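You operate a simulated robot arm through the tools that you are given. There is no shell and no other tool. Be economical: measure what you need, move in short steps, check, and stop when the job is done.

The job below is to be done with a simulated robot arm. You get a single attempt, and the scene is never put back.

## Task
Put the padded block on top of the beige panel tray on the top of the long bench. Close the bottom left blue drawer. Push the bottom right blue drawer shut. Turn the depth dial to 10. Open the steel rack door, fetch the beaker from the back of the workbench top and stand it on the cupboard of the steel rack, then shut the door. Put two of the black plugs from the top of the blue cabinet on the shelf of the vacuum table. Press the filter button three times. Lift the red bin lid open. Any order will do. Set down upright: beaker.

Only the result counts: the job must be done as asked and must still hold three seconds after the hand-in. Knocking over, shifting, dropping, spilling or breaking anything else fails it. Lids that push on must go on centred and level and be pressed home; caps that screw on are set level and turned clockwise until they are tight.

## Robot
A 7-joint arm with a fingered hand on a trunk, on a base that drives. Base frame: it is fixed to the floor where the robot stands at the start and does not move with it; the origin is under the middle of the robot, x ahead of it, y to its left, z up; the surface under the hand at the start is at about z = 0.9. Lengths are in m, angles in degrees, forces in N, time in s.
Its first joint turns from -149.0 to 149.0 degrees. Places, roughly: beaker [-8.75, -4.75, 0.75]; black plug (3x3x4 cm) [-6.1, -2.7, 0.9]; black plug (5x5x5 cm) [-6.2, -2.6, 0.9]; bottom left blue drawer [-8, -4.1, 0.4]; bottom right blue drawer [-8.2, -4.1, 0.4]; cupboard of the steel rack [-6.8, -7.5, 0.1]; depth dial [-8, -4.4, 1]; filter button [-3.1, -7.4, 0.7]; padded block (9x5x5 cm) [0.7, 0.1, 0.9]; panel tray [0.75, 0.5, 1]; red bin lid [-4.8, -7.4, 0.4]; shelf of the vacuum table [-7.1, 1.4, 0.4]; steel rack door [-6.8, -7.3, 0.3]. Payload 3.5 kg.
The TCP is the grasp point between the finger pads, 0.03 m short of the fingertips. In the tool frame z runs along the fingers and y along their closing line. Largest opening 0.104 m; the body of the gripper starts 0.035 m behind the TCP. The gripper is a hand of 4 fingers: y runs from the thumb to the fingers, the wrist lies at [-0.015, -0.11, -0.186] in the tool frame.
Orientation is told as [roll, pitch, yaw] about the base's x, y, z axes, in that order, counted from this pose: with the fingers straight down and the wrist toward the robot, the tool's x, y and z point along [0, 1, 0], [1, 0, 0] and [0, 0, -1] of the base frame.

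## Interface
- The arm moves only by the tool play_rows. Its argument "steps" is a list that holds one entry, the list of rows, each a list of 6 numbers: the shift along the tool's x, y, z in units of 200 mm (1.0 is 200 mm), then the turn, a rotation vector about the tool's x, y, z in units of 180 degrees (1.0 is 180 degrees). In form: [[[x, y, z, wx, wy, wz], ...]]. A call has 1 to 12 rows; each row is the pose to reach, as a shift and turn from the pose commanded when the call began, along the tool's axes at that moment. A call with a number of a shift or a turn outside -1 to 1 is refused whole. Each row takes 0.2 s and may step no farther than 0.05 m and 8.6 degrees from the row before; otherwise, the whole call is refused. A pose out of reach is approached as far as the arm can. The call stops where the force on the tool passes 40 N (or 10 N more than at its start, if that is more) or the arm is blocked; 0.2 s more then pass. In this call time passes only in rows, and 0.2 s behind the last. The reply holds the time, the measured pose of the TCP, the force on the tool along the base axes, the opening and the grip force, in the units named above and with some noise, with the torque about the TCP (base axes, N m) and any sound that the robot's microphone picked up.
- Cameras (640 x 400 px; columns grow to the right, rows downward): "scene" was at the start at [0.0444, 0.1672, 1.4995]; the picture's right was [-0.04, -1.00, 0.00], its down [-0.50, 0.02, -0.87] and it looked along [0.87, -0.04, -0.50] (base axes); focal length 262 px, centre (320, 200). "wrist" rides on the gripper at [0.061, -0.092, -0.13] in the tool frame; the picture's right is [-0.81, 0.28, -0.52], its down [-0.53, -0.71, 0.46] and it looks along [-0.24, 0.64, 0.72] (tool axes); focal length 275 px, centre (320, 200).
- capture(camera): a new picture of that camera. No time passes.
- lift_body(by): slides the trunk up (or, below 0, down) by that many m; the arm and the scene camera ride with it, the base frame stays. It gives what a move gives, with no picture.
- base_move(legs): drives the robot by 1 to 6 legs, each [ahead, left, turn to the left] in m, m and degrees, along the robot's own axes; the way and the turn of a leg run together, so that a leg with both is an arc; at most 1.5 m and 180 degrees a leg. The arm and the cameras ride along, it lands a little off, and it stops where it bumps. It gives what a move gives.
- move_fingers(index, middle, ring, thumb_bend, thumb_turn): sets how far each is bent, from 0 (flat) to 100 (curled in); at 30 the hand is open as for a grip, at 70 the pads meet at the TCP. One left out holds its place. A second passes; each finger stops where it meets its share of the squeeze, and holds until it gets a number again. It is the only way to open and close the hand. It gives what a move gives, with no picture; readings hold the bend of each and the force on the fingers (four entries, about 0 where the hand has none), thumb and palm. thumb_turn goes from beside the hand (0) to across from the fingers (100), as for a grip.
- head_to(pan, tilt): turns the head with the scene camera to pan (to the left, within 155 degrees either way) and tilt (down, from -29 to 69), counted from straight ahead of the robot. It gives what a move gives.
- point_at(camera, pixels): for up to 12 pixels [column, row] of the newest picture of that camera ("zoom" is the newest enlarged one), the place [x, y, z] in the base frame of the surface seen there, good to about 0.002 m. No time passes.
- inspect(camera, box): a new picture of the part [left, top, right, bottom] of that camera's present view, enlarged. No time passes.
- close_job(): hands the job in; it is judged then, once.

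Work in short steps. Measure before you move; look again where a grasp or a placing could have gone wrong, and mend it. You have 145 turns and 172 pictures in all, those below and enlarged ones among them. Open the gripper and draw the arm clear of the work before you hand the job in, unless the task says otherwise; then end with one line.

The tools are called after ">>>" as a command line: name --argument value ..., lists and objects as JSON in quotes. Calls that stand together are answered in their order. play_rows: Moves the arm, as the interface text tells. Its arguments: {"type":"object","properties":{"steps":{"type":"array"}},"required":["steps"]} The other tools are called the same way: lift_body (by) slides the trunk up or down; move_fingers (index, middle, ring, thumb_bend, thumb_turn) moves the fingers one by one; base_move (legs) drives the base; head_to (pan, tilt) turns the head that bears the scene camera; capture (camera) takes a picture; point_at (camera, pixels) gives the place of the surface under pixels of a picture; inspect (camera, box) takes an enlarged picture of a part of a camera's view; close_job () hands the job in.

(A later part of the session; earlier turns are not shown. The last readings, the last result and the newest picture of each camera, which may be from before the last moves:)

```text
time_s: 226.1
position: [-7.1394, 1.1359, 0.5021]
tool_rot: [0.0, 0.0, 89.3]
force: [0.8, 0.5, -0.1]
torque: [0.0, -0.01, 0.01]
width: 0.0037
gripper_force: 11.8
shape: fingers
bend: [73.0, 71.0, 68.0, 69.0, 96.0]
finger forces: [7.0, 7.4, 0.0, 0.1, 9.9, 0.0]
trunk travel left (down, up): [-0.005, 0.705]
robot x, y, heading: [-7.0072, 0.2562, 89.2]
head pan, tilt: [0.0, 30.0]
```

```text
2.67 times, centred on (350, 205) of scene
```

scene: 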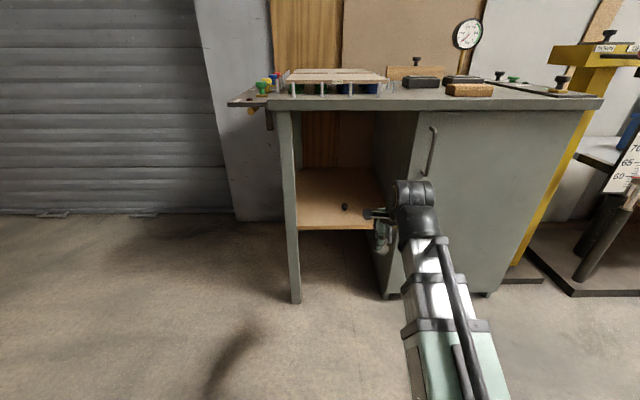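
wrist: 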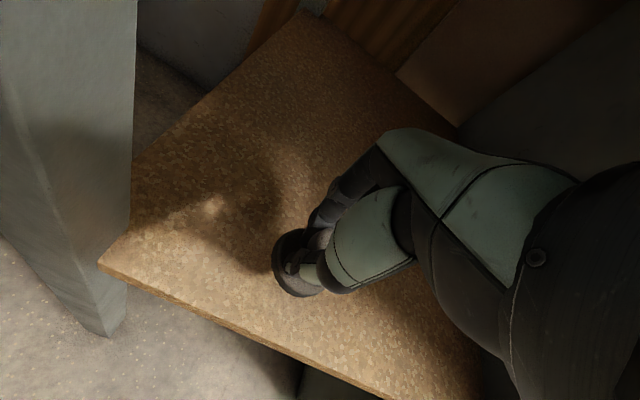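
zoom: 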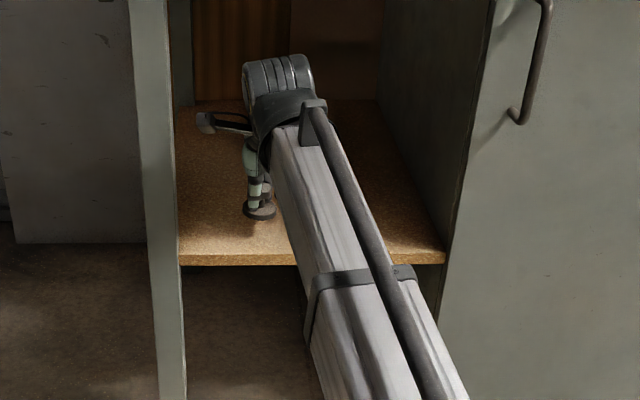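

Move 4 cm deeper for margin, then down until contact.

>>> play_rows --steps '[[[0, 0.2, 0, 0, 0, 0], [0, 0.2, 0.05, 0, 0, 0], [0, 0.2, 0.1, 0, 0, 0], [0, 0.2, 0.13, 0, 0, 0], [0, 0.2, 0.16, 0, 0, 0], [0, 0.2, 0.18, 0, 0, 0], [0, 0.2, 0.2, 0, 0, 0]]]'

>>> inspect --camera "scene" --box '[300, 170, 380, 240]'

```text
time_s: 227.7
position: [-7.1401, 1.1762, 0.461]
tool_rot: [0.1, -0.1, 89.3]
force: [-1.8, 0.4, 5.3]
torque: [-0.03, -0.08, 0.01]
width: 0.0037
gripper_force: 16.9
shape: fingers
bend: [73.0, 72.0, 68.0, 69.0, 96.0]
finger forces: [8.4, 9.3, 0.0, 0.0, 16.3, 0.0]
trunk travel left (down, up): [-0.005, 0.705]
robot x, y, heading: [-7.0059, 0.2549, 89.4]
head pan, tilt: [0.0, 30.0]
```

```text
5.71 times, centred on (340, 205) of scene
```

zoom: 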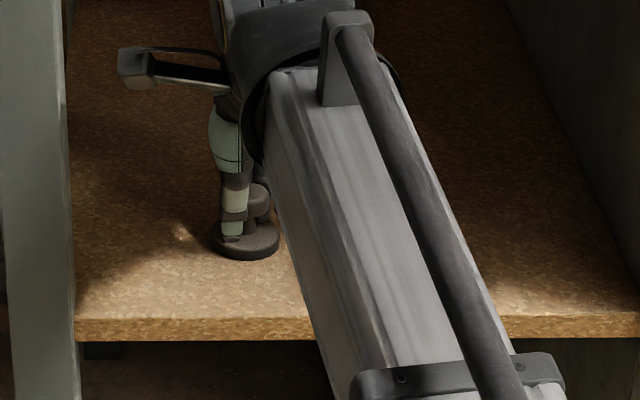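

Flange is on the shelf (5 N). Release and retreat.

>>> move_fingers --index 50 --middle 50 --ring 50 --thumb_bend 50

>>> move_fingers --index 35 --middle 35 --ring 35 --thumb_bend 35

>>> play_rows --steps '[[[0, 0, -0.2, 0, 0, 0], [0, 0, -0.35, 0, 0, 0], [0, -0.2, -0.35, 0, 0, 0], [0, -0.44, -0.35, 0, 0, 0], [0, -0.68, -0.35, 0, 0, 0], [0, -0.92, -0.35, 0, 0, 0]]]'

>>> play_rows --steps '[[[-0.15, -0.2, 0, 0, 0, 0], [-0.3, -0.4, 0, 0, 0, 0], [-0.45, -0.6, 0, 0, 0, 0]]]'

>>> inspect --camera "scene" --box '[270, 150, 400, 260]'

```text
time_s: 228.7
position: [-7.1379, 1.1754, 0.4612]
tool_rot: [0.0, 0.0, 89.4]
force: [0.3, 0.1, 0.2]
torque: [0.0, 0.06, 0.04]
width: 0.0514
gripper_force: 0.1
shape: fingers
bend: [50.0, 50.0, 50.0, 50.0, 97.0]
finger forces: [0.0, 0.0, 0.0, 0.0, 0.0, 0.0]
trunk travel left (down, up): [-0.005, 0.705]
robot x, y, heading: [-7.0078, 0.2573, 89.1]
head pan, tilt: [0.0, 30.0]
```

```text
time_s: 229.7
position: [-7.1403, 1.1757, 0.4603]
tool_rot: [0.0, 0.0, 89.3]
force: [0.3, 0.1, 0.0]
torque: [0.01, 0.03, -0.01]
width: 0.0902
gripper_force: 0.0
shape: fingers
bend: [35.0, 35.0, 35.0, 35.0, 97.0]
finger forces: [0.1, 0.0, 0.1, 0.0, 0.0, 0.1]
trunk travel left (down, up): [-0.005, 0.705]
robot x, y, heading: [-7.0071, 0.2594, 89.5]
head pan, tilt: [0.0, 30.0]
```

```text
time_s: 231.1
position: [-7.141, 0.9909, 0.5316]
tool_rot: [-0.1, 0.0, 89.3]
force: [-0.6, -0.1, 0.4]
torque: [0.04, 0.05, 0.0]
width: 0.0905
gripper_force: 0.1
shape: fingers
bend: [35.0, 35.0, 35.0, 35.0, 97.0]
finger forces: [0.0, 0.1, 0.0, 0.2, 0.0, 0.0]
trunk travel left (down, up): [-0.005, 0.705]
robot x, y, heading: [-7.0075, 0.2601, 89.1]
head pan, tilt: [0.0, 30.0]
```

```text
time_s: 231.9
position: [-7.0531, 0.8704, 0.5314]
tool_rot: [0.0, 0.0, 89.3]
force: [0.2, 0.5, -0.3]
torque: [-0.03, 0.02, -0.02]
width: 0.0904
gripper_force: 0.0
shape: fingers
bend: [35.0, 35.0, 35.0, 35.0, 97.0]
finger forces: [0.1, 0.1, 0.1, 0.0, 0.0, 0.0]
trunk travel left (down, up): [-0.005, 0.705]
robot x, y, heading: [-7.0024, 0.2588, 89.2]
head pan, tilt: [0.0, 30.0]
```

```text
3.64 times, centred on (335, 205) of scene
```

zoom: 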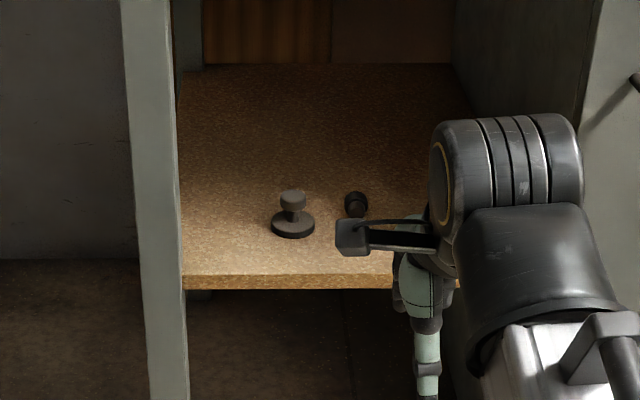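

Both plugs on the shelf. Raise and drive toward the workbench, ending near (-8.0,-2.7) facing -y.

>>> lift_body --by 0.4

>>> lift_body --by 0.12

>>> play_rows --steps '[[[0, 0, -0.24, 0, 0, 0], [0, 0, -0.48, 0, 0, 0], [0, 0, -0.72, 0, 0, 0], [0, 0, -0.95, 0, 0, 0]]]'

>>> base_move --legs '[[0, -0.82, 0.8], [-1.5, 0, 0], [-0.2, 0, 0], [0, 0.8, 0], [-1.15, 0, 0], [0, 1.0, 0]]'

>>> base_move --legs '[[0, 0, 180]]'

>>> head_to --pan 0 --tilt 25

>>> capture --camera "scene"

```text
time_s: 235.8
position: [-7.053, 0.8723, 0.932]
tool_rot: [-0.1, 0.1, 89.4]
force: [0.7, 0.2, -0.3]
torque: [0.0, 0.01, -0.01]
width: 0.0902
gripper_force: 0.1
shape: fingers
bend: [35.0, 35.0, 35.0, 35.0, 97.0]
finger forces: [0.0, 0.0, 0.1, 0.0, 0.0, 0.1]
trunk travel left (down, up): [-0.405, 0.305]
robot x, y, heading: [-7.008, 0.2577, 89.3]
head pan, tilt: [0.0, 30.0]
```

```text
time_s: 237.3
position: [-7.0542, 0.8719, 1.0521]
tool_rot: [0.0, 0.1, 89.3]
force: [0.5, 0.2, -0.6]
torque: [0.01, 0.02, -0.01]
width: 0.0908
gripper_force: 0.0
shape: fingers
bend: [35.0, 35.0, 35.0, 35.0, 97.0]
finger forces: [0.0, 0.0, 0.0, 0.0, 0.0, 0.0]
trunk travel left (down, up): [-0.525, 0.185]
robot x, y, heading: [-7.0074, 0.2576, 89.2]
head pan, tilt: [0.0, 30.0]
```

```text
time_s: 238.3
position: [-7.0542, 0.8717, 1.2433]
tool_rot: [0.0, 0.1, 89.3]
force: [0.0, -0.4, 0.2]
torque: [-0.02, -0.02, 0.0]
width: 0.0908
gripper_force: 0.0
shape: fingers
bend: [35.0, 35.0, 35.0, 35.0, 97.0]
finger forces: [0.1, 0.1, 0.0, 0.0, 0.0, 0.1]
trunk travel left (down, up): [-0.525, 0.185]
robot x, y, heading: [-7.0096, 0.2592, 89.1]
head pan, tilt: [0.0, 30.0]
```

```text
time_s: 264.9
position: [-8.0218, -1.9925, 1.2411]
tool_rot: [0.0, -0.1, 91.1]
force: [0.2, 0.1, -1.0]
torque: [0.01, 0.01, 0.01]
width: 0.0904
gripper_force: 0.1
shape: fingers
bend: [35.0, 35.0, 35.0, 35.0, 97.0]
finger forces: [0.1, 0.1, 0.0, 0.0, 0.0, 0.1]
trunk travel left (down, up): [-0.525, 0.185]
robot x, y, heading: [-7.9547, -2.6033, 91.1]
head pan, tilt: [0.0, 30.0]
```

```text
time_s: 272.6
position: [-7.8998, -3.2157, 1.2414]
tool_rot: [0.0, 0.0, -89.7]
force: [0.5, 0.1, 0.0]
torque: [-0.04, 0.0, 0.0]
width: 0.0904
gripper_force: 0.0
shape: fingers
bend: [35.0, 35.0, 35.0, 35.0, 97.0]
finger forces: [0.0, 0.0, 0.1, 0.0, 0.1, 0.0]
trunk travel left (down, up): [-0.525, 0.185]
robot x, y, heading: [-7.9554, -2.6021, -89.8]
head pan, tilt: [0.0, 30.0]
```

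```text
time_s: 273.2
position: [-7.8992, -3.2153, 1.2419]
tool_rot: [0.1, -0.1, -89.7]
force: [0.0, -0.4, 0.2]
torque: [-0.03, 0.02, -0.02]
width: 0.0905
gripper_force: 0.1
shape: fingers
bend: [35.0, 35.0, 35.0, 35.0, 97.0]
finger forces: [0.0, 0.0, 0.0, 0.1, 0.0, 0.0]
trunk travel left (down, up): [-0.525, 0.185]
robot x, y, heading: [-7.9543, -2.6052, -89.4]
head pan, tilt: [0.0, 25.0]
```

```text
109 pictures are left
```

scene: 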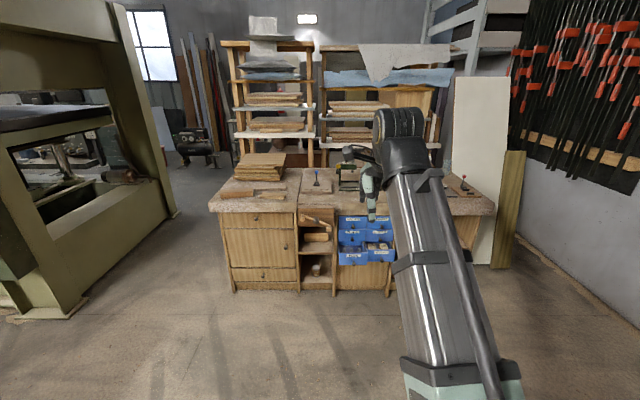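

Zoom on the blue drawers and the bench top.

>>> inspect --camera "scene" --box '[290, 160, 420, 290]'

>>> point_at --camera "scene" --pixels '[[352, 256], [380, 254], [350, 220], [378, 222], [345, 290], [386, 292], [215, 210], [300, 210], [345, 185], [465, 190], [236, 290], [340, 200]]'

```text
3.08 times, centred on (355, 225) of scene
```

zoom: 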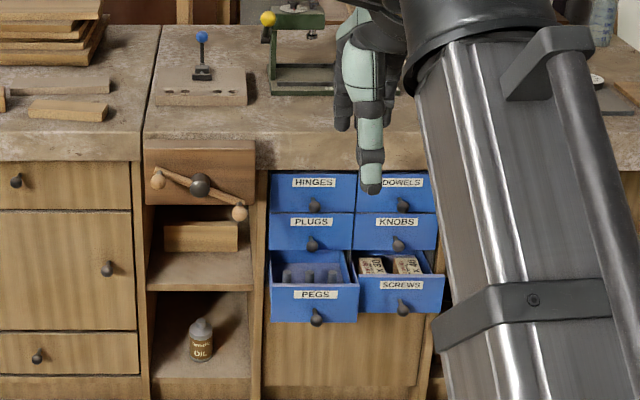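

```text
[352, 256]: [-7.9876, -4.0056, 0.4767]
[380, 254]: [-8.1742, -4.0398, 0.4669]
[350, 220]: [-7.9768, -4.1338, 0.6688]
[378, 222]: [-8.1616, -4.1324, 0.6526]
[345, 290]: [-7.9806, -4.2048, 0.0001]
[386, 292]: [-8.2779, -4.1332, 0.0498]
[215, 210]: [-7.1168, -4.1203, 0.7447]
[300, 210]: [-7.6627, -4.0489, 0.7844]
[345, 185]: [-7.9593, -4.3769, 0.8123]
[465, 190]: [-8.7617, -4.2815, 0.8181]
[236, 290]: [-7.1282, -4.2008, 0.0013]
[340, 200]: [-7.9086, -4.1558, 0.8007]
```

PEGS (bottom left, front at y≈-4.005) and SCREWS (front at -4.04) stand open; closed fronts lie at ≈-4.133. I drive closer and lower the trunk, with the fingers closed for pushing.

>>> base_move --legs '[[0.58, 0, 0]]'

>>> lift_body --by -0.4

>>> move_fingers --index 70 --middle 70 --ring 70 --thumb_bend 70

>>> play_rows --steps '[[[0, 0, 0.2, 0, 0, 0], [0, -0.1, 0.4, 0, 0, 0], [0, -0.2, 0.6, 0, 0, 0], [0, -0.2, 0.8, 0.045, 0, 0], [0, -0.2, 0.8, 0.09, 0, 0], [0, -0.2, 0.8, 0.135, 0, 0], [0, -0.2, 0.8, 0.18, 0, 0], [0, -0.2, 0.8, 0.225, 0, 0], [0, -0.2, 0.8, 0.27, 0, 0], [0, -0.2, 0.8, 0.315, 0, 0]]]'

>>> capture --camera "scene"

```text
time_s: 276.6
position: [-7.9001, -3.801, 1.2412]
tool_rot: [0.0, 0.2, -89.9]
force: [0.3, 0.3, -0.4]
torque: [0.0, 0.02, 0.0]
width: 0.0908
gripper_force: 0.0
shape: fingers
bend: [35.0, 35.0, 35.0, 35.0, 97.0]
finger forces: [0.0, 0.0, 0.0, 0.0, 0.0, 0.0]
trunk travel left (down, up): [-0.525, 0.185]
robot x, y, heading: [-7.9553, -3.1896, -89.9]
head pan, tilt: [0.0, 25.0]
```

```text
time_s: 280.4
position: [-7.8997, -3.8012, 0.8413]
tool_rot: [0.0, 0.1, -89.9]
force: [1.0, 0.6, 0.5]
torque: [-0.02, -0.01, 0.01]
width: 0.0905
gripper_force: 0.0
shape: fingers
bend: [35.0, 35.0, 35.0, 35.0, 97.0]
finger forces: [0.0, 0.0, 0.0, 0.0, 0.0, 0.0]
trunk travel left (down, up): [-0.125, 0.585]
robot x, y, heading: [-7.9541, -3.1862, -89.7]
head pan, tilt: [0.0, 25.0]
```

```text
time_s: 281.4
position: [-7.9008, -3.8008, 0.841]
tool_rot: [0.0, 0.0, -89.9]
force: [0.0, 0.5, -0.8]
torque: [-0.02, -0.02, -0.01]
width: 0.0014
gripper_force: 0.1
shape: fingers
bend: [70.0, 70.0, 70.0, 70.0, 97.0]
finger forces: [0.0, 0.0, 0.0, 0.1, 0.0, 0.0]
trunk travel left (down, up): [-0.125, 0.585]
robot x, y, heading: [-7.9578, -3.1864, -89.9]
head pan, tilt: [0.0, 25.0]
```

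```text
time_s: 283.6
position: [-7.9, -3.7613, 0.6796]
tool_rot: [0.1, 37.4, -89.9]
force: [-0.3, 0.2, 0.3]
torque: [-0.01, 0.0, 0.02]
width: 0.0013
gripper_force: 0.0
shape: fingers
bend: [70.0, 70.0, 70.0, 70.0, 97.0]
finger forces: [0.0, 0.0, 0.0, 0.0, 0.0, 0.0]
out of reach, approached as far as the arm can: row 8, 9, 10
trunk travel left (down, up): [-0.125, 0.585]
robot x, y, heading: [-7.9531, -3.1883, -89.8]
head pan, tilt: [0.0, 25.0]
```

```text
107 pictures are left
```

scene: 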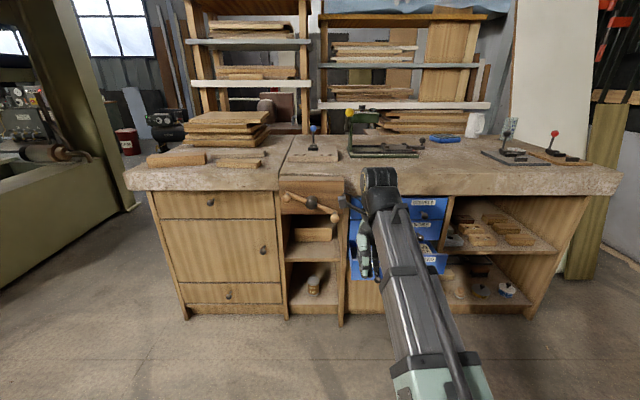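

That tipped the fingers backwards (wrong sign); turn the other way in place.

>>> play_rows --steps '[[[0, 0, 0, -0.045, 0, 0], [0, 0, 0, -0.09, 0, 0], [0, 0, 0, -0.135, 0, 0], [0, 0, 0, -0.18, 0, 0], [0, 0, 0, -0.225, 0, 0], [0, 0, 0, -0.27, 0, 0], [0, 0, 0, -0.315, 0, 0], [0, 0, 0, -0.36, 0, 0], [0, 0, 0, -0.405, 0, 0], [0, 0, 0, -0.45, 0, 0], [0, 0, 0, -0.495, 0, 0], [0, 0, 0, -0.54, 0, 0]]]'

>>> capture --camera "scene"

```text
time_s: 286.2
position: [-7.8877, -3.8563, 0.6951]
tool_rot: [1.3, -59.6, -90.7]
force: [-0.6, 0.2, 0.7]
torque: [0.03, 0.02, -0.03]
width: 0.0013
gripper_force: 0.1
shape: fingers
bend: [70.0, 70.0, 70.0, 70.0, 97.0]
finger forces: [0.0, 0.0, 0.0, 0.1, 0.0, 0.0]
out of reach, approached as far as the arm can: row 7, 8, 9, 10, 11, 12
trunk travel left (down, up): [-0.125, 0.585]
robot x, y, heading: [-7.9555, -3.1876, -89.9]
head pan, tilt: [0.0, 25.0]
```

```text
106 pictures are left
```

scene: 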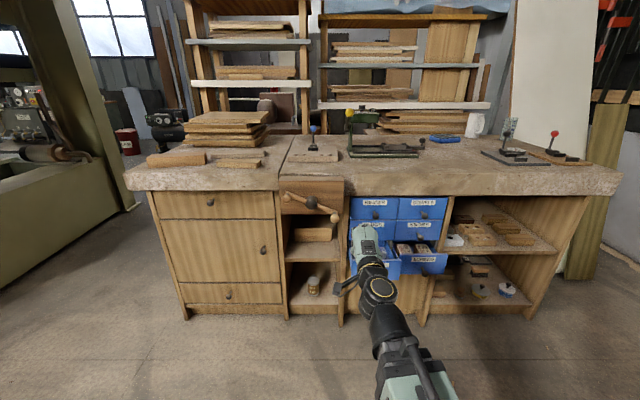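

Now fingers point ahead and 30° down. Lower the trunk fully and align with the PEGS drawer front.

>>> lift_body --by -0.12

>>> play_rows --steps '[[[-0.12, -0.07, 0.127, 0, 0, 0], [-0.24, -0.14, 0.255, 0, 0, 0], [-0.36, -0.21, 0.382, 0, 0, 0], [-0.485, -0.28, 0.51, 0, 0, 0]]]'

>>> capture --camera "scene"

>>> capture --camera "wrist"

```text
time_s: 287.7
position: [-7.8866, -3.856, 0.5763]
tool_rot: [0.1, -59.8, -89.9]
force: [0.0, -0.1, -0.3]
torque: [0.01, 0.03, 0.01]
width: 0.0012
gripper_force: 0.0
shape: fingers
bend: [70.0, 70.0, 70.0, 70.0, 97.0]
finger forces: [0.0, 0.0, 0.1, 0.1, 0.1, 0.1]
trunk travel left (down, up): [-0.005, 0.705]
robot x, y, heading: [-7.9548, -3.1878, -89.8]
head pan, tilt: [0.0, 25.0]
```

```text
time_s: 288.7
position: [-7.9562, -3.9078, 0.4783]
tool_rot: [11.2, -54.7, -103.4]
force: [0.7, 0.1, -0.3]
torque: [0.03, 0.0, 0.01]
width: 0.0014
gripper_force: 0.0
shape: fingers
bend: [70.0, 70.0, 70.0, 70.0, 97.0]
finger forces: [0.0, 0.1, 0.1, 0.0, 0.1, 0.0]
out of reach, approached as far as the arm can: row 2, 3, 4
trunk travel left (down, up): [-0.005, 0.705]
robot x, y, heading: [-7.9582, -3.1897, -89.6]
head pan, tilt: [0.0, 25.0]
```

```text
105 pictures are left
```

scene: 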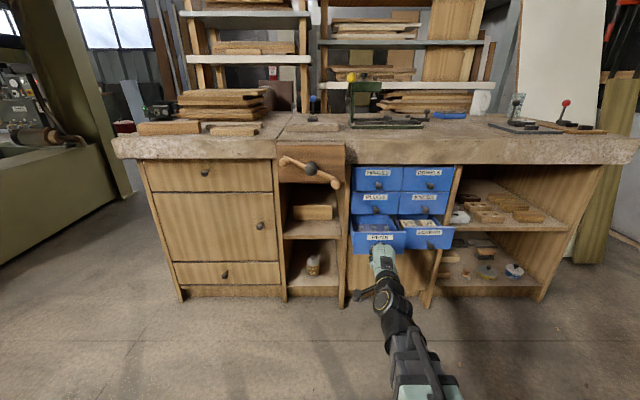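

```text
104 pictures are left
```

wrist: 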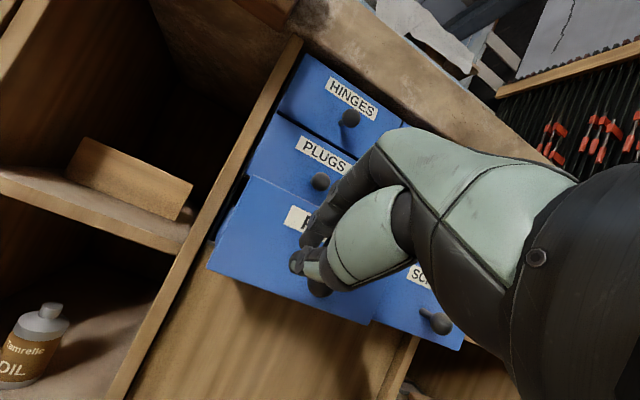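

Good enough: the fingers point at the PEGS front. Push 0.2 m straight ahead in small rows.

>>> play_rows --steps '[[[-0.004, 0.096, 0.138, 0, 0, 0], [-0.008, 0.192, 0.275, 0, 0, 0], [-0.012, 0.288, 0.413, 0, 0, 0], [-0.016, 0.384, 0.55, 0, 0, 0], [-0.02, 0.48, 0.688, 0, 0, 0]]]'

>>> capture --camera "wrist"

>>> capture --camera "scene"

```text
time_s: 289.9
position: [-7.9586, -4.0846, 0.4938]
tool_rot: [16.5, -58.0, -106.4]
force: [1.9, 7.4, -5.7]
torque: [-0.22, -0.09, -0.21]
width: 0.001
gripper_force: 5.3
shape: fingers
bend: [70.0, 70.0, 70.0, 70.0, 97.0]
finger forces: [0.0, 3.0, 7.0, 0.1, 0.0, 0.0]
out of reach, approached as far as the arm can: row 1, 2, 3, 4, 5
trunk travel left (down, up): [-0.005, 0.705]
robot x, y, heading: [-7.9562, -3.1875, -90.3]
head pan, tilt: [0.0, 25.0]
```

```text
103 pictures are left
```

wrist: 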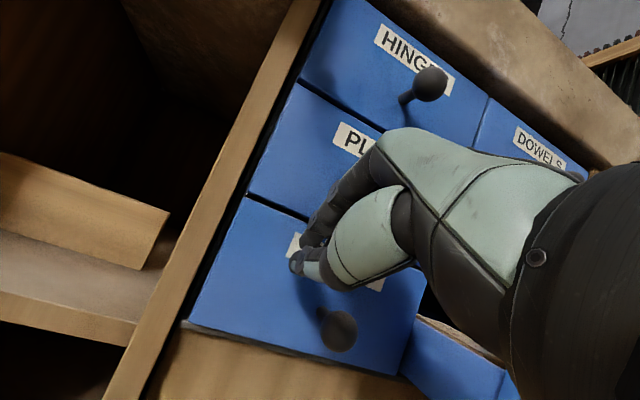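

```text
102 pictures are left
```

scene: 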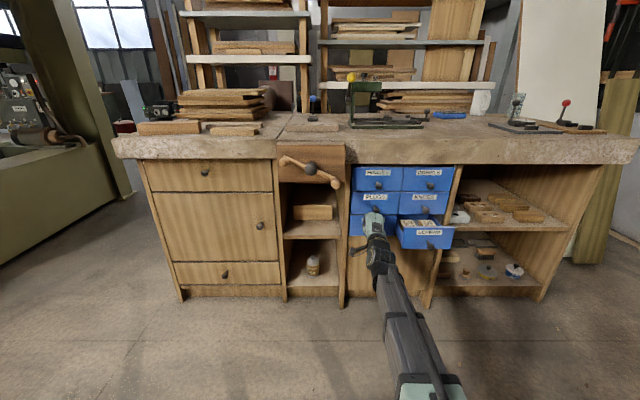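

PEGS nearly closed; check front depth, then push a bit more.

>>> point_at --camera "wrist" --pixels '[[230, 250], [215, 315], [270, 140], [260, 185], [390, 345]]'

>>> play_rows --steps '[[[0, 0.05, 0.07, 0, 0, 0], [0, 0.1, 0.14, 0, 0, 0], [0, 0.14, 0.2, 0, 0, 0]]]'

>>> capture --camera "wrist"

>>> point_at --camera "wrist" --pixels '[[230, 250], [215, 315], [270, 140], [260, 185], [390, 345]]'

```text
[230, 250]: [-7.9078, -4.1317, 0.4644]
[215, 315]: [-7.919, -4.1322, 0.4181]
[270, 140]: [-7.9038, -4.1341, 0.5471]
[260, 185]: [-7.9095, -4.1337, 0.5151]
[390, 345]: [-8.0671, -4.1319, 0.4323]
```

```text
time_s: 290.3
position: [-7.9566, -4.0978, 0.4885]
tool_rot: [16.1, -57.3, -106.0]
force: [2.4, 11.0, -18.0]
torque: [-0.45, -0.54, -0.39]
width: 0.0009
gripper_force: 11.9
shape: fingers
bend: [70.0, 70.0, 70.0, 70.0, 97.0]
finger forces: [0.0, 3.0, 20.4, 0.1, 0.0, 0.0]
trunk travel left (down, up): [-0.005, 0.705]
robot x, y, heading: [-7.9531, -3.1901, -90.2]
head pan, tilt: [0.0, 25.0]
stopped in row 2: the force on the tool passed its limit at 50 N (the readings are from after the stop); the commanded pose is now the measured one
```

```text
101 pictures are left
```

wrist: 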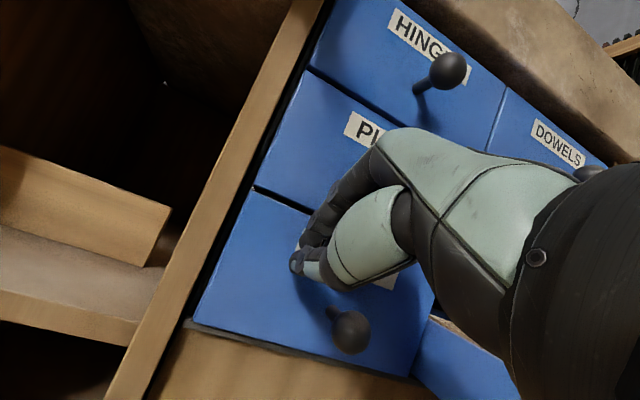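

```text
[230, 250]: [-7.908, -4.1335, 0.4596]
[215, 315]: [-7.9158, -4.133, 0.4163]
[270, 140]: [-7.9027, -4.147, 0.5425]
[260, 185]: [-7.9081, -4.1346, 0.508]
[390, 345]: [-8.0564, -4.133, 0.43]
```

PEGS is shut (flush at -4.133). Retreat 0.16 m, shift the base right 0.2 m, and push SCREWS.

>>> play_rows --steps '[[[-0.007, -0.1, -0.17, 0, 0, 0], [-0.015, -0.2, -0.34, 0, 0, 0], [-0.022, -0.3, -0.51, 0, 0, 0], [-0.03, -0.415, -0.683, 0, 0, 0]]]'

>>> base_move --legs '[[0, -0.2, 0]]'

>>> capture --camera "wrist"

```text
time_s: 291.3
position: [-7.957, -3.9378, 0.4929]
tool_rot: [16.2, -57.7, -106.4]
force: [-0.6, 0.7, -0.7]
torque: [0.0, 0.0, 0.01]
width: 0.0009
gripper_force: 0.0
shape: fingers
bend: [70.0, 70.0, 70.0, 70.0, 97.0]
finger forces: [0.0, 0.0, 0.1, 0.1, 0.0, 0.0]
trunk travel left (down, up): [-0.005, 0.705]
robot x, y, heading: [-7.9548, -3.1853, -90.0]
head pan, tilt: [0.0, 25.0]
```

```text
time_s: 292.9
position: [-8.1584, -3.9387, 0.493]
tool_rot: [16.2, -57.6, -106.4]
force: [0.1, -0.4, -0.9]
torque: [0.03, -0.04, -0.03]
width: 0.001
gripper_force: 0.1
shape: fingers
bend: [70.0, 70.0, 70.0, 70.0, 97.0]
finger forces: [0.1, 0.0, 0.1, 0.0, 0.0, 0.1]
trunk travel left (down, up): [-0.005, 0.705]
robot x, y, heading: [-8.1574, -3.1892, -89.8]
head pan, tilt: [0.0, 25.0]
```

```text
100 pictures are left
```

wrist: 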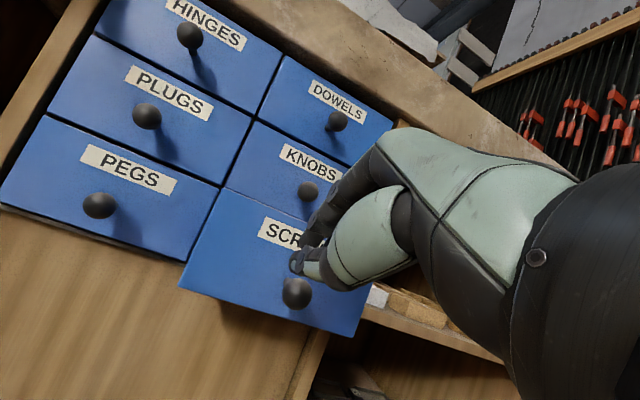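

PEGS flush; now push SCREWS 0.165 m.

>>> play_rows --steps '[[[0.006, 0.08, 0.14, 0, 0, 0], [0.012, 0.165, 0.275, 0, 0, 0], [0.018, 0.25, 0.41, 0, 0, 0], [0.024, 0.33, 0.55, 0, 0, 0], [0.03, 0.38, 0.64, 0, 0, 0], [0.03, 0.42, 0.69, 0, 0, 0], [0.03, 0.44, 0.72, 0, 0, 0]]]'

>>> capture --camera "wrist"

>>> point_at --camera "wrist" --pixels '[[230, 250], [260, 300], [150, 190], [200, 130], [300, 130]]'

```text
time_s: 294.4
position: [-8.1605, -4.0961, 0.4881]
tool_rot: [16.0, -57.1, -106.0]
force: [1.7, 20.9, -20.0]
torque: [-0.94, -0.27, -0.39]
width: 0.0006
gripper_force: 13.8
shape: fingers
bend: [70.0, 70.0, 70.0, 70.0, 97.0]
finger forces: [0.0, 28.9, 0.1, 0.1, 0.1, 0.0]
trunk travel left (down, up): [-0.005, 0.705]
robot x, y, heading: [-8.1581, -3.1896, -89.7]
head pan, tilt: [0.0, 25.0]
stopped in row 7: the force on the tool passed its limit at 43 N (the readings are from after the stop); the commanded pose is now the measured one
```

```text
99 pictures are left
```

wrist: 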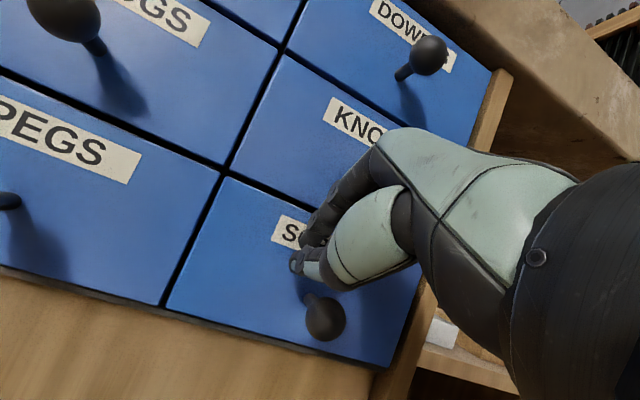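

```text
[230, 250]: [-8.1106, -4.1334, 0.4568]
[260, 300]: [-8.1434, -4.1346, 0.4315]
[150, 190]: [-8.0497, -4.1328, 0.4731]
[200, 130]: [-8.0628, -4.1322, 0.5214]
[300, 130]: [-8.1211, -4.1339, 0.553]
```

Both drawers flush. Back the base 0.35 m, raise the trunk, and look at the bench top.

>>> base_move --legs '[[-0.35, 0, 0]]'

>>> lift_body --by 0.4

>>> head_to --pan 5 --tilt 25

>>> capture --camera "scene"

>>> inspect --camera "scene" --box '[240, 110, 440, 240]'

```text
time_s: 296.6
position: [-8.163, -3.7509, 0.4917]
tool_rot: [16.1, -57.4, -106.6]
force: [0.3, 0.5, 0.1]
torque: [0.03, 0.0, 0.03]
width: 0.0011
gripper_force: 0.1
shape: fingers
bend: [70.0, 70.0, 70.0, 70.0, 97.0]
finger forces: [0.1, 0.1, 0.0, 0.1, 0.1, 0.0]
trunk travel left (down, up): [-0.005, 0.705]
robot x, y, heading: [-8.1557, -2.8426, -90.2]
head pan, tilt: [0.0, 25.0]
```

```text
time_s: 300.5
position: [-8.1633, -3.7494, 0.8915]
tool_rot: [16.2, -57.3, -106.4]
force: [-0.2, -0.1, 0.3]
torque: [0.04, -0.01, -0.03]
width: 0.001
gripper_force: 0.0
shape: fingers
bend: [70.0, 70.0, 70.0, 70.0, 97.0]
finger forces: [0.0, 0.1, 0.0, 0.1, 0.0, 0.0]
trunk travel left (down, up): [-0.405, 0.305]
robot x, y, heading: [-8.1562, -2.8367, -90.2]
head pan, tilt: [0.0, 25.0]
```

```text
time_s: 301.1
position: [-8.1632, -3.7495, 0.8898]
tool_rot: [16.2, -57.4, -106.5]
force: [0.4, -0.9, -0.1]
torque: [-0.02, 0.0, -0.01]
width: 0.0006
gripper_force: 0.1
shape: fingers
bend: [70.0, 70.0, 70.0, 70.0, 97.0]
finger forces: [0.0, 0.0, 0.1, 0.0, 0.0, 0.0]
trunk travel left (down, up): [-0.405, 0.305]
robot x, y, heading: [-8.1605, -2.8432, -90.1]
head pan, tilt: [5.0, 25.0]
```

```text
98 pictures are left
```

scene: 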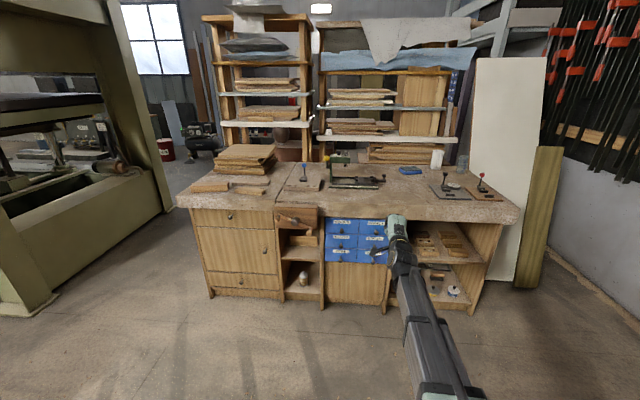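

```text
3.08 times, centred on (340, 175) of scene
```

zoom: 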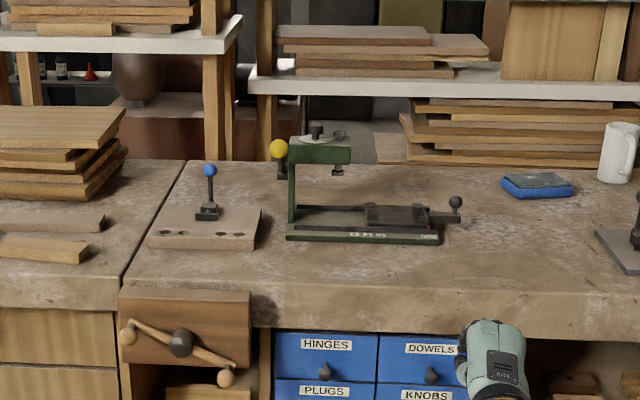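

Zoom on the green press head (dial on top near scene (340,158)) and measure.

>>> inspect --camera "scene" --box '[315, 140, 375, 190]'

>>> point_at --camera "zoom" --pixels '[[260, 140], [260, 170], [200, 175], [350, 180], [150, 160], [300, 300], [100, 320]]'

>>> point_at --camera "scene" --pixels '[[463, 163], [460, 172], [468, 155], [437, 158], [410, 170], [445, 183]]'

```text
8.00 times, centred on (345, 165) of scene
```

zoom: 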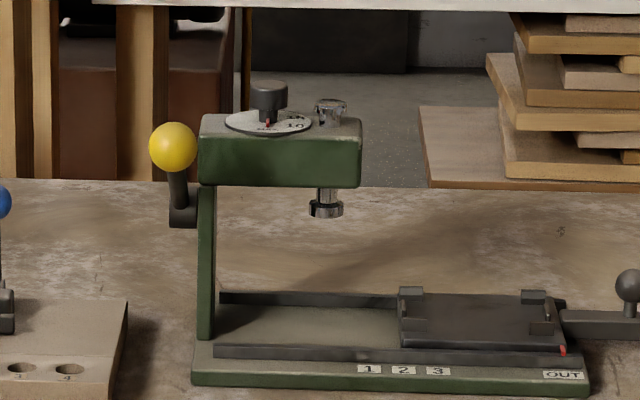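

```text
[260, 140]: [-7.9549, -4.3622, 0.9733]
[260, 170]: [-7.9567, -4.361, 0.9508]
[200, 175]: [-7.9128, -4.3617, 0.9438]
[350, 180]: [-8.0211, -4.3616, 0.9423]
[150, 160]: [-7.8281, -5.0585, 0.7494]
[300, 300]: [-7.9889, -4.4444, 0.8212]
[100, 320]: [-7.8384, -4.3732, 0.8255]
```

```text
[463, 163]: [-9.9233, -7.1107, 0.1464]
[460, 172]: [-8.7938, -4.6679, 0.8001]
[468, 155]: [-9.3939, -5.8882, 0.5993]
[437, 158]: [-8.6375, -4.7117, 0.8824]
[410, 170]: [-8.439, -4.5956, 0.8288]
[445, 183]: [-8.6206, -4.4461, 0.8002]
```

Dial sits near (-7.955,-4.39,1.0). I return the hand to straight down, raise and retract, then drive up to the bench.

>>> play_rows --steps '[[[0, 0, 0, 0.0405, -0.0046, -0.0046], [0, 0, 0, 0.081, -0.0091, -0.0091], [0, 0, 0, 0.1215, -0.0137, -0.0137], [0, 0, 0, 0.162, -0.0183, -0.0183], [0, 0, 0, 0.2025, -0.0228, -0.0228], [0, 0, 0, 0.243, -0.0274, -0.0274], [0, 0, 0, 0.2835, -0.0319, -0.0319], [0, 0, 0, 0.324, -0.0365, -0.0365]]]'

>>> lift_body --by 0.28

>>> play_rows --steps '[[[0, -0.2, -0.05, 0, 0, 0], [0, -0.4, -0.1, 0, 0, 0], [0, -0.6, -0.15, 0, 0, 0], [0, -0.8, -0.2, 0, 0, 0], [0, -1.0, -0.2, 0, 0, 0]]]'

>>> base_move --legs '[[0, 0.2, 0], [0.7, 0, 0]]'

>>> head_to --pan 0 --tilt 45

>>> capture --camera "scene"

>>> capture --camera "wrist"

```text
time_s: 302.9
position: [-8.1936, -3.7463, 0.8887]
tool_rot: [11.2, -1.7, -88.0]
force: [-0.2, 1.1, 0.7]
torque: [0.0, 0.0, -0.01]
width: 0.0007
gripper_force: 0.1
shape: fingers
bend: [70.0, 70.0, 70.0, 70.0, 97.0]
finger forces: [0.1, 0.0, 0.0, 0.1, 0.0, 0.0]
out of reach, approached as far as the arm can: row 1, 2, 3, 4, 5, 6, 7, 8
trunk travel left (down, up): [-0.405, 0.305]
robot x, y, heading: [-8.159, -2.8402, -90.1]
head pan, tilt: [5.0, 25.0]
```

```text
time_s: 305.8
position: [-8.1924, -3.7466, 1.1684]
tool_rot: [11.2, -1.8, -88.0]
force: [-1.4, -0.1, -0.9]
torque: [0.01, -0.03, 0.0]
width: 0.0008
gripper_force: 0.1
shape: fingers
bend: [70.0, 70.0, 70.0, 70.0, 97.0]
finger forces: [0.0, 0.0, 0.0, 0.0, 0.0, 0.1]
trunk travel left (down, up): [-0.685, 0.025]
robot x, y, heading: [-8.1566, -2.8393, -89.9]
head pan, tilt: [5.0, 25.0]
```

```text
time_s: 307.0
position: [-8.2067, -3.5452, 1.201]
tool_rot: [11.1, -1.7, -88.0]
force: [0.4, 0.5, 0.7]
torque: [0.01, -0.03, 0.01]
width: 0.0008
gripper_force: 0.0
shape: fingers
bend: [70.0, 70.0, 70.0, 70.0, 97.0]
finger forces: [0.0, 0.1, 0.1, 0.0, 0.0, 0.0]
trunk travel left (down, up): [-0.685, 0.025]
robot x, y, heading: [-8.1559, -2.8425, -90.3]
head pan, tilt: [5.0, 25.0]
```

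```text
time_s: 312.0
position: [-8.0147, -4.2429, 1.2008]
tool_rot: [11.2, -1.7, -88.4]
force: [0.6, -0.7, -0.7]
torque: [0.0, -0.01, 0.01]
width: 0.0011
gripper_force: 0.1
shape: fingers
bend: [70.0, 70.0, 70.0, 70.0, 97.0]
finger forces: [0.1, 0.1, 0.1, 0.1, 0.1, 0.0]
trunk travel left (down, up): [-0.685, 0.025]
robot x, y, heading: [-7.9627, -3.5357, -90.4]
head pan, tilt: [5.0, 25.0]
```

```text
time_s: 312.8
position: [-8.0144, -4.2433, 1.201]
tool_rot: [11.1, -1.8, -88.3]
force: [-0.3, 0.1, -0.4]
torque: [-0.01, 0.0, 0.02]
width: 0.001
gripper_force: 0.0
shape: fingers
bend: [70.0, 70.0, 70.0, 70.0, 97.0]
finger forces: [0.0, 0.1, 0.0, 0.0, 0.1, 0.1]
trunk travel left (down, up): [-0.685, 0.025]
robot x, y, heading: [-7.9604, -3.5354, -90.4]
head pan, tilt: [0.0, 45.0]
```

```text
95 pictures are left
```

scene: 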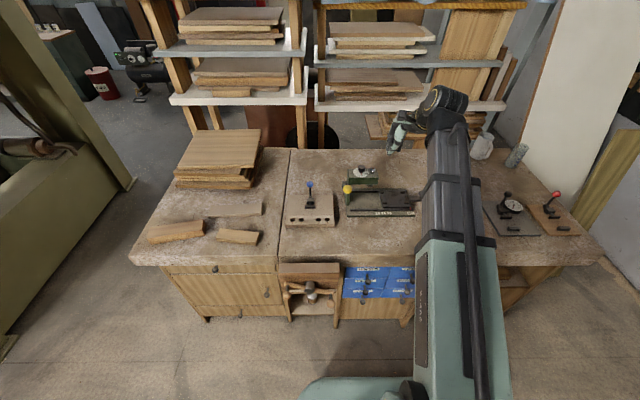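

```text
94 pictures are left
```

wrist: 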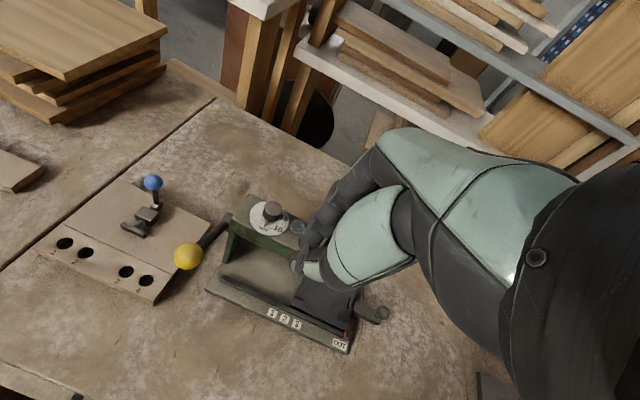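

Level the hand (roll 11°) and zoom on the dial at wrist (272,215).

>>> play_rows --steps '[[[0, 0, 0, 0.005, -0.031, 0.0045], [0, 0, 0, 0.0094, -0.0622, 0.009]]]'

>>> inspect --camera "scene" --box '[330, 155, 390, 195]'

>>> capture --camera "wrist"

```text
time_s: 313.4
position: [-8.0208, -4.2423, 1.2011]
tool_rot: [9.1, -1.5, -88.3]
force: [0.5, -0.7, 0.3]
torque: [0.02, 0.03, -0.02]
width: 0.0011
gripper_force: 0.1
shape: fingers
bend: [70.0, 70.0, 70.0, 70.0, 97.0]
finger forces: [0.0, 0.0, 0.0, 0.0, 0.0, 0.1]
out of reach, approached as far as the arm can: row 1, 2
trunk travel left (down, up): [-0.685, 0.025]
robot x, y, heading: [-7.9604, -3.5395, -90.6]
head pan, tilt: [0.0, 45.0]
```

```text
10.00 times, centred on (360, 175) of scene
```

zoom: 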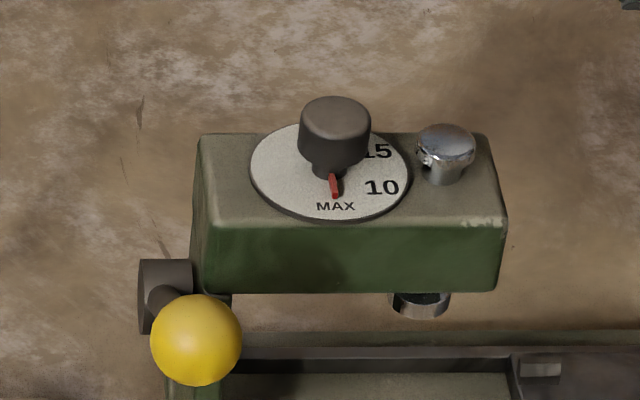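

```text
92 pictures are left
```

wrist: 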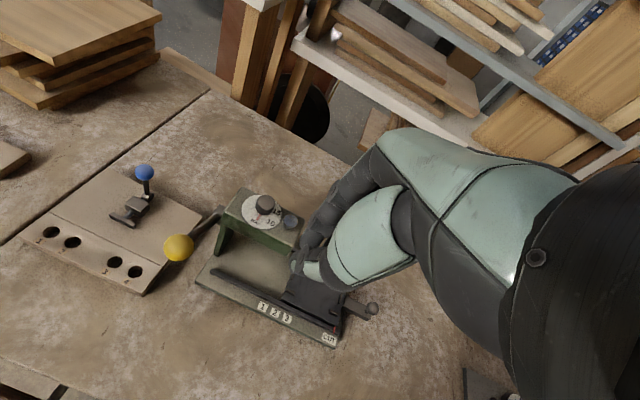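

Pointer is at MAX (toward me); 10 is counter-clockwise from it. Measure knob and scale positions.

>>> inspect --camera "wrist" --box '[225, 175, 325, 245]'

>>> point_at --camera "zoom" --pixels '[[260, 175], [235, 180], [285, 175], [260, 150], [180, 240], [300, 290], [420, 300], [100, 200]]'

```text
5.71 times, centred on (275, 210) of wrist
```

zoom: 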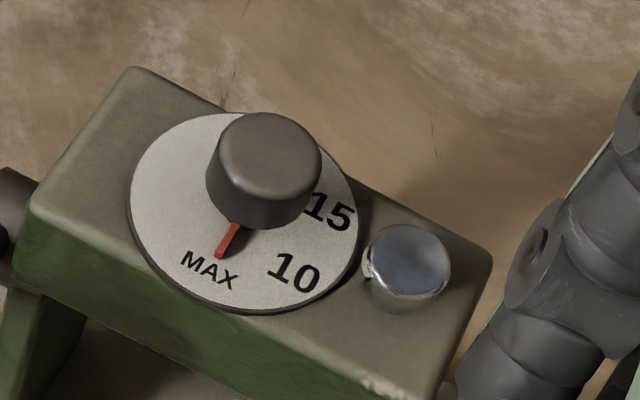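

```text
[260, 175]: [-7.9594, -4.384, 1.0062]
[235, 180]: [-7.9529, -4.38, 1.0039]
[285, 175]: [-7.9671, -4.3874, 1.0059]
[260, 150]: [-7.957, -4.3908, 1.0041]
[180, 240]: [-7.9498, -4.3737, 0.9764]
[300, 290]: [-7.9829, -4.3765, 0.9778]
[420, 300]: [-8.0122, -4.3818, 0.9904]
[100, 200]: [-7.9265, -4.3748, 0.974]
```

I measure the label and pointer directions relative to the knob centre.

>>> point_at --camera "zoom" --pixels '[[207, 270], [295, 272], [330, 212], [220, 252], [232, 232], [132, 205], [356, 235], [240, 312], [205, 117]]'

```text
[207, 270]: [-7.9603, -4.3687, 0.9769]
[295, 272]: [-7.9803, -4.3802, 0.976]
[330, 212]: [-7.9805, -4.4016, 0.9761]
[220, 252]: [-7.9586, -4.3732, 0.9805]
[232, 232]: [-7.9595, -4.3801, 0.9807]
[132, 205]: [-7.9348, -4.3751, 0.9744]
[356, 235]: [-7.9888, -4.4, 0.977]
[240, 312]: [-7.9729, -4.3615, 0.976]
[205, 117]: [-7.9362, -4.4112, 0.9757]
```

Dial centre ≈(-7.960,-4.389), knob top 1.005; MAX at 90°, 10 at ≈155°, 15 at ≈212°. So I must turn ≈+63° (CCW). Move above the dial and level the hand.

>>> play_rows --steps '[[[0.08, 0.15, 0.05, 0.003, -0.015, 0.0], [0.15, 0.3, 0.15, 0.005, -0.03, 0.002], [0.22, 0.45, 0.25, 0.007, -0.045, 0.005], [0.3, 0.6, 0.35, 0.008, -0.05, 0.008], [0.3, 0.74, 0.4, 0.008, -0.05, 0.009]]]'

>>> move_fingers --index 48 --middle 48 --ring 30 --thumb_bend 48

>>> capture --camera "wrist"

```text
time_s: 314.6
position: [-7.9758, -4.3871, 1.1306]
tool_rot: [11.3, -1.5, -87.5]
force: [0.5, 0.7, 0.7]
torque: [-0.01, 0.0, 0.0]
width: 0.0011
gripper_force: 0.1
shape: fingers
bend: [70.0, 70.0, 70.0, 70.0, 98.0]
finger forces: [0.0, 0.0, 0.0, 0.0, 0.0, 0.0]
out of reach, approached as far as the arm can: row 1, 2, 3, 4, 5
trunk travel left (down, up): [-0.685, 0.025]
robot x, y, heading: [-7.9602, -3.5396, -90.3]
head pan, tilt: [0.0, 45.0]
```

```text
time_s: 315.6
position: [-7.9744, -4.3862, 1.1301]
tool_rot: [11.3, -1.6, -87.5]
force: [-0.2, 0.6, 0.2]
torque: [0.04, 0.04, 0.04]
width: 0.0567
gripper_force: 0.0
shape: fingers
bend: [48.0, 48.0, 30.0, 48.0, 98.0]
finger forces: [0.0, 0.0, 0.0, 0.1, 0.0, 0.1]
trunk travel left (down, up): [-0.685, 0.025]
robot x, y, heading: [-7.9639, -3.5384, -90.2]
head pan, tilt: [0.0, 45.0]
```

```text
90 pictures are left
```

wrist: 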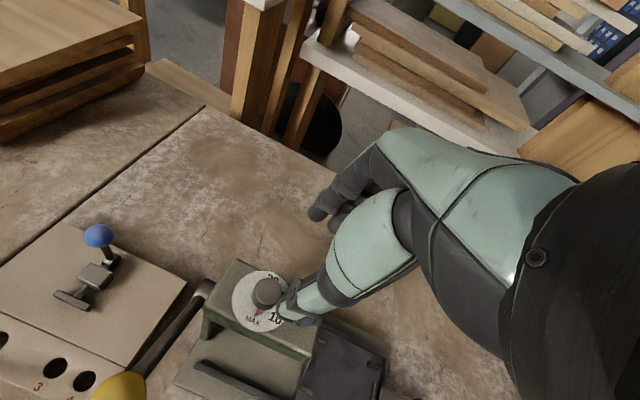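

Roll is stuck at a joint limit; try yawing while leveling (a yaw near -110° would help the turning stroke anyway).

>>> play_rows --steps '[[[0, 0, 0, 0, 0, 0.04], [0, 0, 0, 0, 0, 0.08], [0, 0, 0, 0.004, -0.02, 0.12], [0, 0, 0, 0.008, -0.04, 0.125], [0, 0, 0, 0.008, -0.063, 0.125]]]'

```text
time_s: 316.8
position: [-7.9745, -4.3845, 1.1305]
tool_rot: [11.3, -1.6, -87.5]
force: [0.4, -0.2, -0.8]
torque: [0.01, -0.01, 0.04]
width: 0.0569
gripper_force: 0.1
shape: fingers
bend: [48.0, 48.0, 30.0, 48.0, 98.0]
finger forces: [0.0, 0.1, 0.0, 0.1, 0.0, 0.1]
out of reach, approached as far as the arm can: row 1, 2, 3, 4, 5
trunk travel left (down, up): [-0.685, 0.025]
robot x, y, heading: [-7.9612, -3.5379, -90.5]
head pan, tilt: [0.0, 45.0]
```

Try the other yaw direction.

>>> play_rows --steps '[[[0, 0, 0, 0, 0, -0.04], [0, 0, 0, 0, 0, -0.08], [0, 0, 0, 0, -0.02, -0.12], [0, 0, 0, 0, -0.04, -0.16], [0, 0, 0, 0.0, -0.06, -0.2], [0, 0, 0, 0.0, -0.06, -0.24]]]'

```text
time_s: 318.2
position: [-7.9733, -4.3878, 1.1297]
tool_rot: [-2.6, -4.9, -44.2]
force: [0.2, 0.4, -0.3]
torque: [0.05, 0.01, 0.01]
width: 0.0568
gripper_force: 0.1
shape: fingers
bend: [48.0, 48.0, 30.0, 48.0, 98.0]
finger forces: [0.0, 0.0, 0.0, 0.0, 0.0, 0.0]
trunk travel left (down, up): [-0.685, 0.025]
robot x, y, heading: [-7.9617, -3.5361, -90.5]
head pan, tilt: [0.0, 45.0]
```

That frees it. Go to yaw ≈-75°, level, centred over the dial.

>>> play_rows --steps '[[[0.02, 0.025, 0, 0.01, 0.005, 0.04], [0.043, 0.051, 0, 0.02, 0.01, 0.08], [0.043, 0.051, 0, 0.027, 0.0144, 0.12], [0.043, 0.051, 0, 0.027, 0.0144, 0.15], [0.043, 0.051, 0, 0.027, 0.0144, 0.172]]]'

>>> capture --camera "wrist"

```text
time_s: 319.4
position: [-7.9688, -4.3881, 1.13]
tool_rot: [2.7, -0.9, -74.6]
force: [-0.7, -0.5, 0.9]
torque: [0.01, 0.02, -0.03]
width: 0.0569
gripper_force: 0.1
shape: fingers
bend: [48.0, 48.0, 30.0, 48.0, 98.0]
finger forces: [0.1, 0.1, 0.0, 0.1, 0.0, 0.0]
out of reach, approached as far as the arm can: row 5
trunk travel left (down, up): [-0.685, 0.025]
robot x, y, heading: [-7.9632, -3.5385, -90.4]
head pan, tilt: [0.0, 45.0]
```

```text
89 pictures are left
```

wrist: 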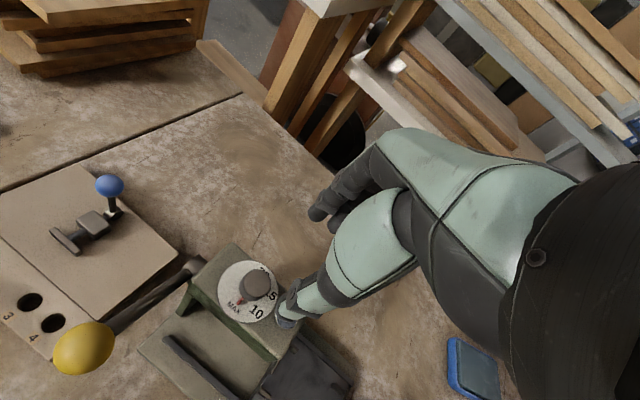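

Fine-align and descend to TCP z≈1.014 with all fingers half open.

>>> move_fingers --ring 48

>>> play_rows --steps '[[[0.042, 0.016, 0.0, 0.005, -0.015, -0.02], [0.042, 0.016, 0.2, 0.005, -0.015, -0.02], [0.042, 0.016, 0.36, 0.005, -0.015, -0.02]]]'

>>> capture --camera "wrist"

>>> inspect --camera "scene" --box '[320, 110, 440, 210]'

```text
time_s: 320.4
position: [-7.9707, -4.3879, 1.1309]
tool_rot: [2.8, -0.8, -74.6]
force: [1.2, -0.3, 0.3]
torque: [0.0, -0.01, -0.03]
width: 0.057
gripper_force: 0.0
shape: fingers
bend: [48.0, 48.0, 48.0, 48.0, 98.0]
finger forces: [0.0, 0.1, 0.1, 0.1, 0.1, 0.0]
trunk travel left (down, up): [-0.685, 0.025]
robot x, y, heading: [-7.9605, -3.5379, -90.6]
head pan, tilt: [0.0, 45.0]
```

```text
time_s: 321.2
position: [-7.9688, -4.388, 1.0574]
tool_rot: [-0.2, -0.1, -71.0]
force: [0.3, 0.2, -0.1]
torque: [0.02, 0.0, -0.01]
width: 0.0569
gripper_force: 0.0
shape: fingers
bend: [48.0, 48.0, 48.0, 48.0, 98.0]
finger forces: [0.0, 0.0, 0.0, 0.0, 0.1, 0.1]
out of reach, approached as far as the arm can: row 1, 2, 3
trunk travel left (down, up): [-0.685, 0.025]
robot x, y, heading: [-7.96, -3.5407, -90.4]
head pan, tilt: [0.0, 45.0]
```

```text
88 pictures are left
```

wrist: 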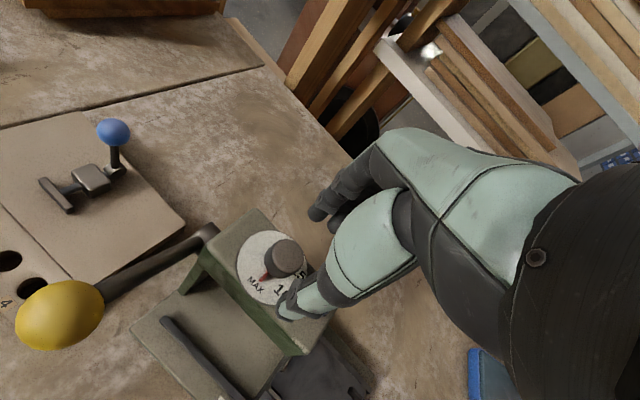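

```text
4.00 times, centred on (380, 160) of scene
```

zoom: 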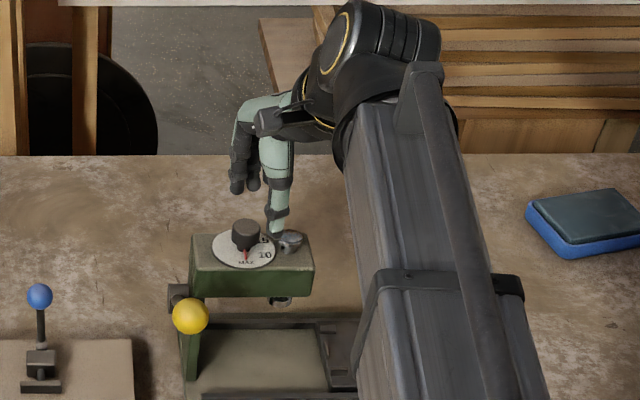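

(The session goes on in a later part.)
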